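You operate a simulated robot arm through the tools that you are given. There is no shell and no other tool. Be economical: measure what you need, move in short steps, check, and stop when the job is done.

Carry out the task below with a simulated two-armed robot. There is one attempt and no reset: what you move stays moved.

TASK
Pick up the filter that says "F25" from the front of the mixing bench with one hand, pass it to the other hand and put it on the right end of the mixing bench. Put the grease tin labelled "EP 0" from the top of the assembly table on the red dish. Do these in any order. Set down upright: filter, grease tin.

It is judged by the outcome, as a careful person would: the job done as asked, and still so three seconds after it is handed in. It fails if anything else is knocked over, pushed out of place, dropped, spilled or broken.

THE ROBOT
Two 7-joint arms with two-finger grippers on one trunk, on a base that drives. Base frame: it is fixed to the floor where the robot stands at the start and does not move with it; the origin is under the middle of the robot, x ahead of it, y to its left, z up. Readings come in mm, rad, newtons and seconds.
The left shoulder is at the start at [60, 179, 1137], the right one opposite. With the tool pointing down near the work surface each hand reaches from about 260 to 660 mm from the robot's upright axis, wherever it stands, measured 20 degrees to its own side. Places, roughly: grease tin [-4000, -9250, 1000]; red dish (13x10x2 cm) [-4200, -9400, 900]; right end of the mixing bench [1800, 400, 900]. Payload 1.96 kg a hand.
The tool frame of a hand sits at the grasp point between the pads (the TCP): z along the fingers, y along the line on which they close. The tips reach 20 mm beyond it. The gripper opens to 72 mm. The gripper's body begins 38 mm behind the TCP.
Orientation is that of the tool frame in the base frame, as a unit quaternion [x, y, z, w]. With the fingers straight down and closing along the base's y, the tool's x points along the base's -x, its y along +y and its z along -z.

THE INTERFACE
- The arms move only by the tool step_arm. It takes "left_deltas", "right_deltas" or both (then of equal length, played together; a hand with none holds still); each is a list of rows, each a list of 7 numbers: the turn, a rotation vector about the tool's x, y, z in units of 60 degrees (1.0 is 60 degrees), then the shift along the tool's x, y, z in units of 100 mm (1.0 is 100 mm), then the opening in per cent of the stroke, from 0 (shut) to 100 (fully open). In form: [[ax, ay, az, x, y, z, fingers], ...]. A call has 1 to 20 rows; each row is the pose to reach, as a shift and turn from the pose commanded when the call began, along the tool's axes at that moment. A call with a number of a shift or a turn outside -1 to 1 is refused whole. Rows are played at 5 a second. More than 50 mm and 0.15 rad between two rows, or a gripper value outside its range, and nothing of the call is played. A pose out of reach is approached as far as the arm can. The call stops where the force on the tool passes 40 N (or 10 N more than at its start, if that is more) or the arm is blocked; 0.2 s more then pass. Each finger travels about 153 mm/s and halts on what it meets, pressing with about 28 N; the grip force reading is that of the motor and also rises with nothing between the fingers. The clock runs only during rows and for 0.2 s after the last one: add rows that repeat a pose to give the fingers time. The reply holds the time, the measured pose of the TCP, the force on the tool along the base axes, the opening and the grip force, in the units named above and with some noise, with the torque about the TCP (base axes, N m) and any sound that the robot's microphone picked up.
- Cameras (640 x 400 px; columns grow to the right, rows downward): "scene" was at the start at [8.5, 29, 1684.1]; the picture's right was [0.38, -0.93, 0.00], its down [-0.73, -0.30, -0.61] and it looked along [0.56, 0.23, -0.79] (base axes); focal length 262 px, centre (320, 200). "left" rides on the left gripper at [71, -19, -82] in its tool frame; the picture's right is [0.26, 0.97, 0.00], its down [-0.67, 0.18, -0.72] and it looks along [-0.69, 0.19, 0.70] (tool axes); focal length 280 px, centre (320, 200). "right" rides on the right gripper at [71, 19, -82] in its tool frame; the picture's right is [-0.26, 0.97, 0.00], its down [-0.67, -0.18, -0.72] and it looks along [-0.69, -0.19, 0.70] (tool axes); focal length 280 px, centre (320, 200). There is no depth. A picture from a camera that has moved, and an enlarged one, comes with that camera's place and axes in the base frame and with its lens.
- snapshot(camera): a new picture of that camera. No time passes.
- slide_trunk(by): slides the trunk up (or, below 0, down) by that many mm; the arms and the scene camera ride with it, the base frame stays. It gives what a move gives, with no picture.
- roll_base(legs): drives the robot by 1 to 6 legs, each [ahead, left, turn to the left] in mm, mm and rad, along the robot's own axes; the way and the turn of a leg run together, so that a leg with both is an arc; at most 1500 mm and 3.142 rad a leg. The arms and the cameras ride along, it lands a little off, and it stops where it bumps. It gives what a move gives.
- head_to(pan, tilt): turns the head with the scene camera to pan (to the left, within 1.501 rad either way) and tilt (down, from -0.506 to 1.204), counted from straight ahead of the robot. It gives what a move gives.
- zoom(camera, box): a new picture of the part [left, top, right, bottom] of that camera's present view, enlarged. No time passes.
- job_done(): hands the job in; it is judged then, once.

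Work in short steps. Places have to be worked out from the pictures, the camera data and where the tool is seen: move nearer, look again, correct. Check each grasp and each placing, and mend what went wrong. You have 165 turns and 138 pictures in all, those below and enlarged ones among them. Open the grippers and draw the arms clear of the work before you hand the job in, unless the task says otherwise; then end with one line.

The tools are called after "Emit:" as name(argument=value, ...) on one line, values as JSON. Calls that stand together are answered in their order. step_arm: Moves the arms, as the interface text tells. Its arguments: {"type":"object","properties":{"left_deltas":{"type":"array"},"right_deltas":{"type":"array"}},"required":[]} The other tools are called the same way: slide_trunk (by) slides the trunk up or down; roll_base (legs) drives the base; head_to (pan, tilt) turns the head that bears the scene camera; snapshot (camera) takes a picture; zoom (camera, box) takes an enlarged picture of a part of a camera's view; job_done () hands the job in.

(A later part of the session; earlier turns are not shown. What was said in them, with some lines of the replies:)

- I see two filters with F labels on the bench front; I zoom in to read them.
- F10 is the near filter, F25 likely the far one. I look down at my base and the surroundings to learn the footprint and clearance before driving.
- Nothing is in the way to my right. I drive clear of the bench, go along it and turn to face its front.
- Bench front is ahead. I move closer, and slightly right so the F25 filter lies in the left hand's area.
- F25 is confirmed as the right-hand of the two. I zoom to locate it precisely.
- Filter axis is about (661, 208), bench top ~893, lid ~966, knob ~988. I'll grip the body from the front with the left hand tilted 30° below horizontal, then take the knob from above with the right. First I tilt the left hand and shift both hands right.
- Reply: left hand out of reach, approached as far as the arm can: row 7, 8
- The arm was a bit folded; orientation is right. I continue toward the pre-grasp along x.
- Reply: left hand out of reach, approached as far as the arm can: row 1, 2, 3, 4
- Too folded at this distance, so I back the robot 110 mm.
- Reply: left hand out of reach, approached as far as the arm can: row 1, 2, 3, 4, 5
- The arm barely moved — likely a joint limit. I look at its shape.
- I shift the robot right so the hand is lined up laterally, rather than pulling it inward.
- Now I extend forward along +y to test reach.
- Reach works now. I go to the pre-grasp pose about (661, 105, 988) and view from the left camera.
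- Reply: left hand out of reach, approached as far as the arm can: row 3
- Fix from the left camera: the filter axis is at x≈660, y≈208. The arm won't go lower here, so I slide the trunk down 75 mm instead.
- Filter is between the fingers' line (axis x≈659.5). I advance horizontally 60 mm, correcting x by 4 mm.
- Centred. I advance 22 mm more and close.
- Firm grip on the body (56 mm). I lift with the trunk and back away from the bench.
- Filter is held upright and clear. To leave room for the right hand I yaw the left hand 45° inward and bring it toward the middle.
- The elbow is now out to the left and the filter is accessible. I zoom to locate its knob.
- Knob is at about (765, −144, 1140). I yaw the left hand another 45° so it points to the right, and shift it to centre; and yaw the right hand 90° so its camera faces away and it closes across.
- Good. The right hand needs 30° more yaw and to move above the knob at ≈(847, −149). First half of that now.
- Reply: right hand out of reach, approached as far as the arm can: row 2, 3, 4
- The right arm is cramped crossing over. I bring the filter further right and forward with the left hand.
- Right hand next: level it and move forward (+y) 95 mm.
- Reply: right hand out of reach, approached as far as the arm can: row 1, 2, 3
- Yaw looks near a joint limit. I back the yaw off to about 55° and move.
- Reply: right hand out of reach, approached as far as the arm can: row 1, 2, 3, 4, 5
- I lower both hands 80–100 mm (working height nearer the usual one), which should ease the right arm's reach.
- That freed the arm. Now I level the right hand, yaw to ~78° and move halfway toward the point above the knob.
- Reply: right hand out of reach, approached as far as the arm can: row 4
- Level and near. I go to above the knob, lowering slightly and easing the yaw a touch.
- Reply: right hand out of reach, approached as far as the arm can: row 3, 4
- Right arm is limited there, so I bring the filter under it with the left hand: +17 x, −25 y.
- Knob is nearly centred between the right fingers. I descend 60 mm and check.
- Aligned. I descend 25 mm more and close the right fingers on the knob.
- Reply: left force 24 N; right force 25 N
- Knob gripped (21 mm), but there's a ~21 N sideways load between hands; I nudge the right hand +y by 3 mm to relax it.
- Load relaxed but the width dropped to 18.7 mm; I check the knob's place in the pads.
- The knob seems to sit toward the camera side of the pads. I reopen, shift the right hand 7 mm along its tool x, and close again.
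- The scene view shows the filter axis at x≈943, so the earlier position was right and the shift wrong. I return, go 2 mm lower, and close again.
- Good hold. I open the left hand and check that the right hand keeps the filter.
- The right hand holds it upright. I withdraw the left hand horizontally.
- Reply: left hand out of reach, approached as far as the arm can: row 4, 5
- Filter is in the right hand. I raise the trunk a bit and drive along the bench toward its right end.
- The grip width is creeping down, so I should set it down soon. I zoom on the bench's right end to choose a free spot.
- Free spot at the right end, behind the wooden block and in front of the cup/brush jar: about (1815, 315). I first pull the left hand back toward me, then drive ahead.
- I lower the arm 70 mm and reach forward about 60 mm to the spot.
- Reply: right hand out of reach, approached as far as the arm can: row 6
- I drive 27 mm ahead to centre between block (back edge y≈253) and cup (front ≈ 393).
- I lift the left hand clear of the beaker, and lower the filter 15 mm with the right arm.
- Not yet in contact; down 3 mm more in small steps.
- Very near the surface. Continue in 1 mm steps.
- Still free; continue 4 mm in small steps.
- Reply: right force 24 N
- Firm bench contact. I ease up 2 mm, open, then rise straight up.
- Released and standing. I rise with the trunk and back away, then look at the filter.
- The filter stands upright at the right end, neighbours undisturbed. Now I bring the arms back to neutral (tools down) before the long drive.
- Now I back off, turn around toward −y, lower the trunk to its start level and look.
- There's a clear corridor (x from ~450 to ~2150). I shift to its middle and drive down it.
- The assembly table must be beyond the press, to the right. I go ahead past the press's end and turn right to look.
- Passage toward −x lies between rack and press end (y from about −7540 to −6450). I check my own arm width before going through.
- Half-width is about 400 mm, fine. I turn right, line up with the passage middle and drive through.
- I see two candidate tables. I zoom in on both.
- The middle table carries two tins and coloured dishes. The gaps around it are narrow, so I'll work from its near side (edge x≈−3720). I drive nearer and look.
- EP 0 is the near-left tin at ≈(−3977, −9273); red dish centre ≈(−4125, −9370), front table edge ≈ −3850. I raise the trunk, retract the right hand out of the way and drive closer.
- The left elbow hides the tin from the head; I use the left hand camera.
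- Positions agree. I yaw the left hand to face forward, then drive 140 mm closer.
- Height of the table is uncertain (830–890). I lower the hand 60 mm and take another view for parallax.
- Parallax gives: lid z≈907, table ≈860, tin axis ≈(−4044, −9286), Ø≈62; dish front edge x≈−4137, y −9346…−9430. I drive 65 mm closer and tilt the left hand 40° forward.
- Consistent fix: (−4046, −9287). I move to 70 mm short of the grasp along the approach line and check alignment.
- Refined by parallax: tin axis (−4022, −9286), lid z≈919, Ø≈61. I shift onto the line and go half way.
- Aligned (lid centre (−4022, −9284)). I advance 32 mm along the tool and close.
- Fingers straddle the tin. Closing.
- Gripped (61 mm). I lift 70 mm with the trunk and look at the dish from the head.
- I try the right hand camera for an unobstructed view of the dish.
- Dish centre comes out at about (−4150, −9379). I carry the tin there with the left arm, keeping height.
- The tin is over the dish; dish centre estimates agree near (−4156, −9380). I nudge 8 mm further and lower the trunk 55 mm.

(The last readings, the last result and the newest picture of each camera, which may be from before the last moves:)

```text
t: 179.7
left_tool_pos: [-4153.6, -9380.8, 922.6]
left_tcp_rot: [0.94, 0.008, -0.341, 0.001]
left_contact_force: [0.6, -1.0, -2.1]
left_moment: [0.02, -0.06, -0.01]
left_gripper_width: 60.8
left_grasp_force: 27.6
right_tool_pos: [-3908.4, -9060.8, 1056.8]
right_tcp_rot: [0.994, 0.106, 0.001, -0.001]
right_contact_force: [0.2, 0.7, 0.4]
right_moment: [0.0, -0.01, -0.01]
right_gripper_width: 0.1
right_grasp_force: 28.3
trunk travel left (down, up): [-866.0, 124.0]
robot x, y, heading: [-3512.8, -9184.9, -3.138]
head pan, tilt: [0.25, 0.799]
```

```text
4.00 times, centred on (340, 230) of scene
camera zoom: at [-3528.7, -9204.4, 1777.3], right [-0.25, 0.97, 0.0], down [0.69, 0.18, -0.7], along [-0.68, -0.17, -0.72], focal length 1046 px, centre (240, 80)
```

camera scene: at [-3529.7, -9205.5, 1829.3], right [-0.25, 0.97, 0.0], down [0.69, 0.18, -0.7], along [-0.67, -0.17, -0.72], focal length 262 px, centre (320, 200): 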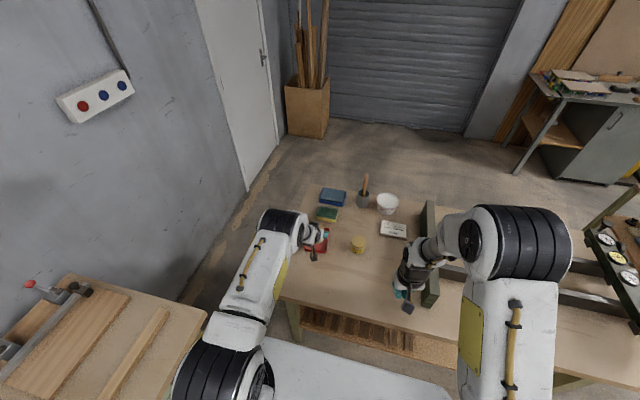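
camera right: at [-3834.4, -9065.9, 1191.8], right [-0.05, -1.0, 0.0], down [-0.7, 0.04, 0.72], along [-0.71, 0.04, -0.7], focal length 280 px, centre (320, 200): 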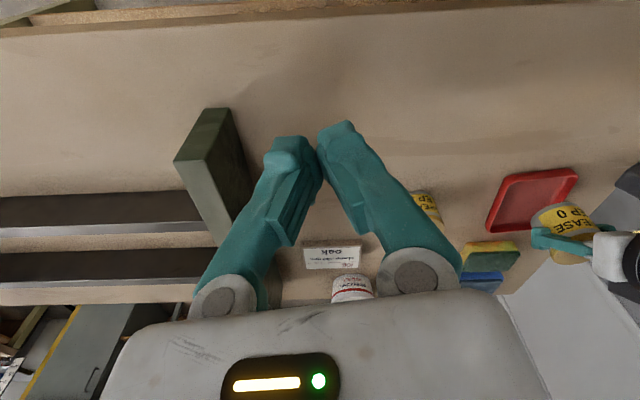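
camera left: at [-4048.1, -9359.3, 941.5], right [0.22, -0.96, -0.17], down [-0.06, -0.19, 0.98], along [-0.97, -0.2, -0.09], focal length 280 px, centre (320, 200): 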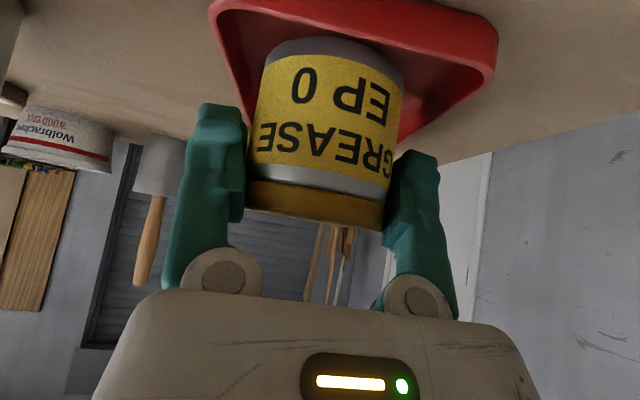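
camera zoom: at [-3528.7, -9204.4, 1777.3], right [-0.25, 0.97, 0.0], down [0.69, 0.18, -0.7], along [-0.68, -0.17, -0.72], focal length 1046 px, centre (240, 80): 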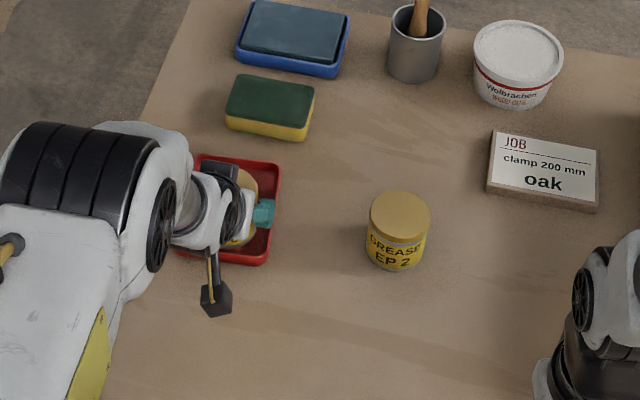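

Tin is inside the dish outline from all views. I lower in small steps until contact.

Emit:
step_arm(left_deltas=[[0, 0, 0, 0.02, 0, 0.02, 0], [0, 0, 0, 0.032, 0, 0.038, 0], [0, 0, 0, 0.045, 0, 0.054, 0], [0, 0, 0, 0.045, 0, 0.054, 0]])

Emit:
step_arm(left_deltas=[[0, 0, 0, 0.006, 0, 0.008, 0], [0, 0, 0, 0.013, 0, 0.015, 0], [0, 0, 0, 0.013, 0, 0.015, 0]])

```text
t: 180.7
left_tool_pos: [-4154.1, -9381.0, 914.6]
left_tcp_rot: [0.94, 0.009, -0.342, 0.002]
left_contact_force: [0.6, 0.4, -2.9]
left_moment: [0.01, -0.03, -0.01]
left_gripper_width: 60.2
left_grasp_force: 27.4
right_tool_pos: [-3908.6, -9060.1, 1057.0]
right_tcp_rot: [0.994, 0.106, 0.0, 0.0]
right_contact_force: [-0.2, 0.4, -0.3]
right_moment: [0.02, 0.0, 0.0]
right_gripper_width: 0.1
right_grasp_force: 27.9
trunk travel left (down, up): [-866.0, 124.0]
robot x, y, heading: [-3508.0, -9182.4, -3.145]
head pan, tilt: [0.25, 0.799]
```

```text
t: 181.5
left_tool_pos: [-4153.3, -9378.7, 912.7]
left_tcp_rot: [0.94, 0.008, -0.341, 0.001]
left_contact_force: [-0.2, -0.7, -1.0]
left_moment: [-0.02, -0.02, -0.01]
left_gripper_width: 60.1
left_grasp_force: 27.3
right_tool_pos: [-3909.4, -9060.2, 1056.7]
right_tcp_rot: [0.994, 0.107, -0.001, 0.0]
right_contact_force: [1.0, 0.0, -0.3]
right_moment: [0.0, -0.01, 0.02]
right_gripper_width: 0.1
right_grasp_force: 27.6
trunk travel left (down, up): [-866.0, 124.0]
robot x, y, heading: [-3508.5, -9186.5, -3.142]
head pan, tilt: [0.25, 0.799]
```

Close to contact; two more small steps, checking the picture.

Emit:
step_arm(left_deltas=[[0, 0, 0, 0.006, 0, 0.008, 0], [0, 0, 0, 0.013, 0, 0.015, 0], [0, 0, 0, 0.013, 0, 0.015, 0]])

Emit:
step_arm(left_deltas=[[0, 0, 0, 0.006, 0, 0.008, 0], [0, 0, 0, 0.006, 0, 0.008, 0]])

Emit:
snapshot(camera="left")

```text
t: 182.3
left_tool_pos: [-4154.3, -9380.4, 912.1]
left_tcp_rot: [0.94, 0.009, -0.341, 0.002]
left_contact_force: [0.4, -0.3, -1.7]
left_moment: [0.02, -0.04, 0.02]
left_gripper_width: 60.2
left_grasp_force: 27.7
right_tool_pos: [-3907.8, -9060.7, 1057.5]
right_tcp_rot: [0.994, 0.106, 0.0, 0.0]
right_contact_force: [0.1, 0.6, 0.7]
right_moment: [-0.01, -0.02, -0.02]
right_gripper_width: 0.0
right_grasp_force: 27.8
trunk travel left (down, up): [-866.0, 124.0]
robot x, y, heading: [-3511.6, -9187.2, -3.142]
head pan, tilt: [0.25, 0.799]
```

```text
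t: 182.9
left_tool_pos: [-4154.3, -9380.8, 911.4]
left_tcp_rot: [0.94, 0.008, -0.342, 0.002]
left_contact_force: [0.2, 0.3, -2.7]
left_moment: [0.03, -0.03, 0.03]
left_gripper_width: 60.3
left_grasp_force: 28.2
right_tool_pos: [-3908.4, -9060.9, 1057.3]
right_tcp_rot: [0.994, 0.106, 0.0, 0.0]
right_contact_force: [-0.7, -0.5, -0.3]
right_moment: [-0.06, -0.03, -0.03]
right_gripper_width: 0.0
right_grasp_force: 28.2
trunk travel left (down, up): [-866.0, 124.0]
robot x, y, heading: [-3512.8, -9185.2, -3.145]
head pan, tilt: [0.25, 0.799]
```

```text
53 pictures are left
camera left: at [-4048.9, -9358.9, 930.4], right [0.22, -0.96, -0.17], down [-0.06, -0.19, 0.98], along [-0.97, -0.2, -0.09], focal length 280 px, centre (320, 200)
```

left: 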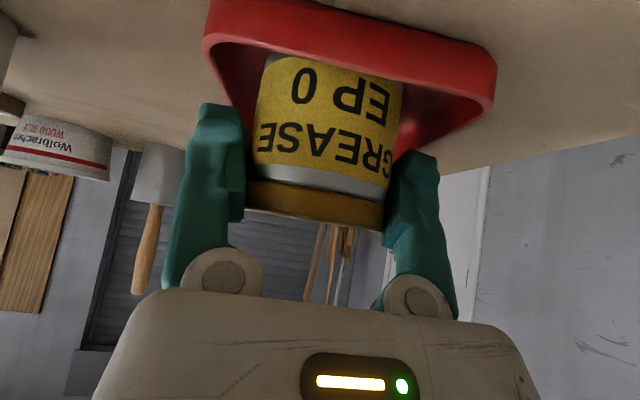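

The tin bottom is below the lip and inside the walls. Continue down.

Emit:
step_arm(left_deltas=[[0, 0, 0, 0.006, 0, 0.008, 0], [0, 0, 0, 0.013, 0, 0.015, 0], [0, 0, 0, 0.013, 0, 0.015, 0]])

Emit:
step_arm(left_deltas=[[0, 0, 0, 0.006, 0, 0.008, 0], [0, 0, 0, 0.013, 0, 0.015, 0], [0, 0, 0, 0.013, 0, 0.015, 0]])

```text
t: 183.7
left_tool_pos: [-4154.2, -9380.0, 910.5]
left_tcp_rot: [0.939, 0.008, -0.342, 0.001]
left_contact_force: [-3.5, 0.5, 8.9]
left_moment: [-0.1, 0.41, -0.06]
left_gripper_width: 60.2
left_grasp_force: 28.1
right_tool_pos: [-3907.9, -9059.0, 1056.8]
right_tcp_rot: [0.994, 0.107, -0.001, 0.0]
right_contact_force: [-0.1, 0.4, -0.1]
right_moment: [-0.01, -0.05, -0.01]
right_gripper_width: 0.0
right_grasp_force: 28.4
trunk travel left (down, up): [-866.0, 124.0]
robot x, y, heading: [-3509.6, -9183.7, -3.136]
head pan, tilt: [0.25, 0.799]
```

```text
t: 184.5
left_tool_pos: [-4152.5, -9380.5, 909.4]
left_tcp_rot: [0.939, 0.008, -0.344, 0.001]
left_contact_force: [-2.8, -0.7, 23.6]
left_moment: [0.05, 0.13, -0.02]
left_gripper_width: 59.8
left_grasp_force: 28.3
right_tool_pos: [-3905.4, -9059.6, 1057.3]
right_tcp_rot: [0.994, 0.107, -0.001, 0.001]
right_contact_force: [-0.1, -0.3, -0.4]
right_moment: [-0.03, 0.03, 0.03]
right_gripper_width: 0.0
right_grasp_force: 28.3
trunk travel left (down, up): [-866.0, 124.0]
robot x, y, heading: [-3510.5, -9183.6, -3.142]
head pan, tilt: [0.25, 0.799]
```

Contact made (24 N). I ease off 1.5 mm and open slightly to 66 mm.

Emit:
step_arm(left_deltas=[[0, 0, 0, -0.01, 0, -0.012, 0], [0, 0, 0, -0.01, 0, -0.012, 86], [0, 0, 0, -0.01, 0, -0.012, 91], [0, 0, 0, -0.01, 0, -0.012, 91]])

Emit:
snapshot(camera="left")

```text
t: 185.5
left_tool_pos: [-4153.0, -9380.6, 906.8]
left_tcp_rot: [0.94, 0.009, -0.341, 0.002]
left_contact_force: [1.0, 0.3, 0.3]
left_moment: [0.01, 0.02, 0.02]
left_gripper_width: 65.6
left_grasp_force: 0.0
right_tool_pos: [-3907.6, -9060.1, 1056.9]
right_tcp_rot: [0.994, 0.106, 0.0, -0.001]
right_contact_force: [-0.1, -0.4, 0.2]
right_moment: [-0.01, 0.02, 0.01]
right_gripper_width: 0.0
right_grasp_force: 27.7
trunk travel left (down, up): [-866.0, 124.0]
robot x, y, heading: [-3506.0, -9181.4, -3.141]
head pan, tilt: [0.25, 0.799]
```

```text
52 pictures are left
camera left: at [-4047.4, -9358.8, 926.1], right [0.22, -0.96, -0.17], down [-0.06, -0.19, 0.98], along [-0.97, -0.2, -0.09], focal length 280 px, centre (320, 200)
```

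left: 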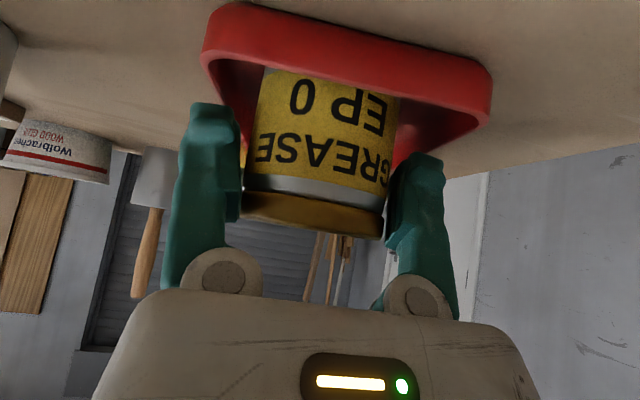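

Released, tin standing. I withdraw along the tool axis.

Emit:
step_arm(left_deltas=[[0, 0, 0, 0, 0, -0.15, 91], [0, 0, 0, 0, 0, -0.3, 91], [0, 0, 0, 0, 0, -0.5, 91], [0, 0, 0, 0, 0, -0.75, 91], [0, 0, 0, 0, 0, -1.0, 91]])

Emit:
snapshot(camera="left")

```text
t: 186.7
left_tool_pos: [-4086.2, -9383.3, 984.6]
left_tcp_rot: [0.94, 0.008, -0.342, 0.001]
left_contact_force: [0.2, -0.9, -0.2]
left_moment: [0.02, 0.0, 0.01]
left_gripper_width: 65.6
left_grasp_force: 0.0
right_tool_pos: [-3908.9, -9060.6, 1057.7]
right_tcp_rot: [0.994, 0.106, -0.001, -0.001]
right_contact_force: [0.3, 0.5, 0.5]
right_moment: [-0.01, 0.03, 0.05]
right_gripper_width: 0.0
right_grasp_force: 27.9
trunk travel left (down, up): [-866.0, 124.0]
robot x, y, heading: [-3511.2, -9182.9, -3.142]
head pan, tilt: [0.25, 0.799]
```

```text
51 pictures are left
camera left: at [-3981.3, -9360.8, 1004.2], right [0.22, -0.96, -0.17], down [-0.05, -0.19, 0.98], along [-0.97, -0.2, -0.09], focal length 280 px, centre (320, 200)
```

left: 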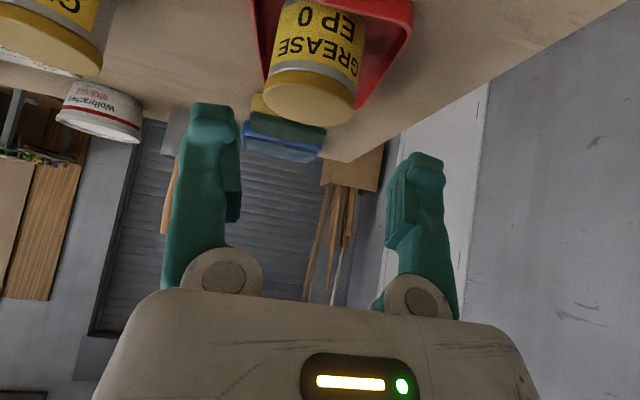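

Clear of the tin. I raise the trunk, back the robot away from the table, open the grippers, and do a final check.

Emit:
slide_trunk(by=60)

Emit:
roll_base(legs=[[-450, 0, 0]])

Emit:
step_arm(left_deltas=[[0, 0, 0, 0, 0, 0, 100], [0, 0, 0, 0, 0, 0, 100], [0, 0, 0, 0, 0, 0, 100]], right_deltas=[[0, 0, 0, 0, 0, 0, 100], [0, 0, 0, 0, 0, 0, 100], [0, 0, 0, 0, 0, 0, 100]])

Emit:
head_to(pan=0.25, tilt=0.6)

Emit:
snapshot(camera="scene")

```text
t: 187.7
left_tool_pos: [-4087.6, -9382.8, 1045.5]
left_tcp_rot: [0.94, 0.008, -0.342, 0.001]
left_contact_force: [1.0, 0.2, -0.7]
left_moment: [-0.02, -0.03, 0.03]
left_gripper_width: 65.3
left_grasp_force: 0.1
right_tool_pos: [-3909.0, -9059.5, 1116.9]
right_tcp_rot: [0.994, 0.106, 0.0, 0.001]
right_contact_force: [-0.2, -0.6, -0.1]
right_moment: [0.01, 0.05, -0.04]
right_gripper_width: 0.0
right_grasp_force: 27.9
trunk travel left (down, up): [-926.0, 64.0]
robot x, y, heading: [-3510.0, -9187.0, -3.142]
head pan, tilt: [0.25, 0.799]
```

```text
t: 190.4
left_tool_pos: [-3631.7, -9381.3, 1044.9]
left_tcp_rot: [0.94, 0.006, -0.341, 0.0]
left_contact_force: [-0.9, 0.1, -0.4]
left_moment: [0.04, -0.02, -0.02]
left_gripper_width: 65.6
left_grasp_force: 0.1
right_tool_pos: [-3451.1, -9058.4, 1116.8]
right_tcp_rot: [0.994, 0.106, 0.0, 0.001]
right_contact_force: [-0.3, -0.7, 1.0]
right_moment: [0.01, 0.0, 0.0]
right_gripper_width: 0.0
right_grasp_force: 27.7
trunk travel left (down, up): [-926.0, 64.0]
robot x, y, heading: [-3055.7, -9184.6, -3.136]
head pan, tilt: [0.25, 0.799]
```

```text
t: 191.2
left_tool_pos: [-3630.3, -9381.1, 1045.9]
left_tcp_rot: [0.94, 0.007, -0.341, 0.001]
left_contact_force: [0.4, -0.3, -0.6]
left_moment: [0.0, -0.01, -0.02]
left_gripper_width: 71.7
left_grasp_force: 0.0
right_tool_pos: [-3451.0, -9059.3, 1118.4]
right_tcp_rot: [0.994, 0.105, -0.001, -0.001]
right_contact_force: [-1.1, 0.1, 0.0]
right_moment: [-0.01, 0.01, 0.01]
right_gripper_width: 72.1
right_grasp_force: 0.1
trunk travel left (down, up): [-926.0, 64.0]
robot x, y, heading: [-3054.3, -9186.4, -3.141]
head pan, tilt: [0.25, 0.799]
```

```text
t: 192.0
left_tool_pos: [-3631.2, -9380.9, 1045.5]
left_tcp_rot: [0.94, 0.008, -0.341, 0.002]
left_contact_force: [0.4, -0.2, 0.4]
left_moment: [-0.02, 0.0, 0.0]
left_gripper_width: 72.1
left_grasp_force: 0.0
right_tool_pos: [-3450.8, -9057.9, 1116.7]
right_tcp_rot: [0.994, 0.106, 0.001, -0.001]
right_contact_force: [-0.7, 0.6, 1.0]
right_moment: [-0.01, -0.02, -0.01]
right_gripper_width: 72.0
right_grasp_force: 0.2
trunk travel left (down, up): [-926.0, 64.0]
robot x, y, heading: [-3054.7, -9183.1, -3.14]
head pan, tilt: [0.25, 0.6]
```

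```text
50 pictures are left
camera scene: at [-3079.1, -9205.6, 1854.1], right [-0.25, 0.97, 0.0], down [0.55, 0.14, -0.82], along [-0.8, -0.2, -0.57], focal length 262 px, centre (320, 200)
```

scene: 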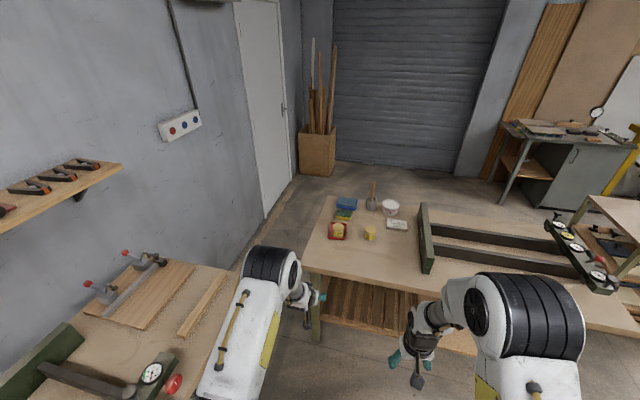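

Emit:
zoom(camera="scene", box=[300, 190, 430, 270])

```text
4.92 times, centred on (365, 230) of scene
camera zoom: at [-3079.1, -9205.6, 1854.1], right [-0.25, 0.97, 0.0], down [0.55, 0.14, -0.82], along [-0.8, -0.2, -0.57], focal length 1287 px, centre (98, 52)
```

zoom: 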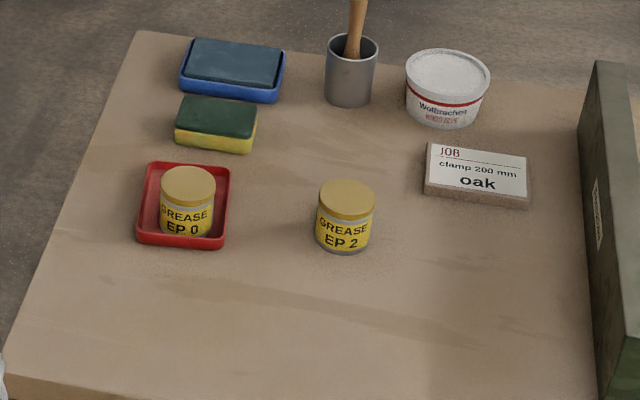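

The EP 0 tin stands upright in the red dish, everything else is in place, and both grippers are open and clear. I hand the job in.

Emit:
job_done()

```text
The job is handed in.
```

Both parts are done: the F25 filter was passed from the left hand to the right and stands upright on the right end of the mixing bench, and the EP 0 grease tin stands upright in the red dish.
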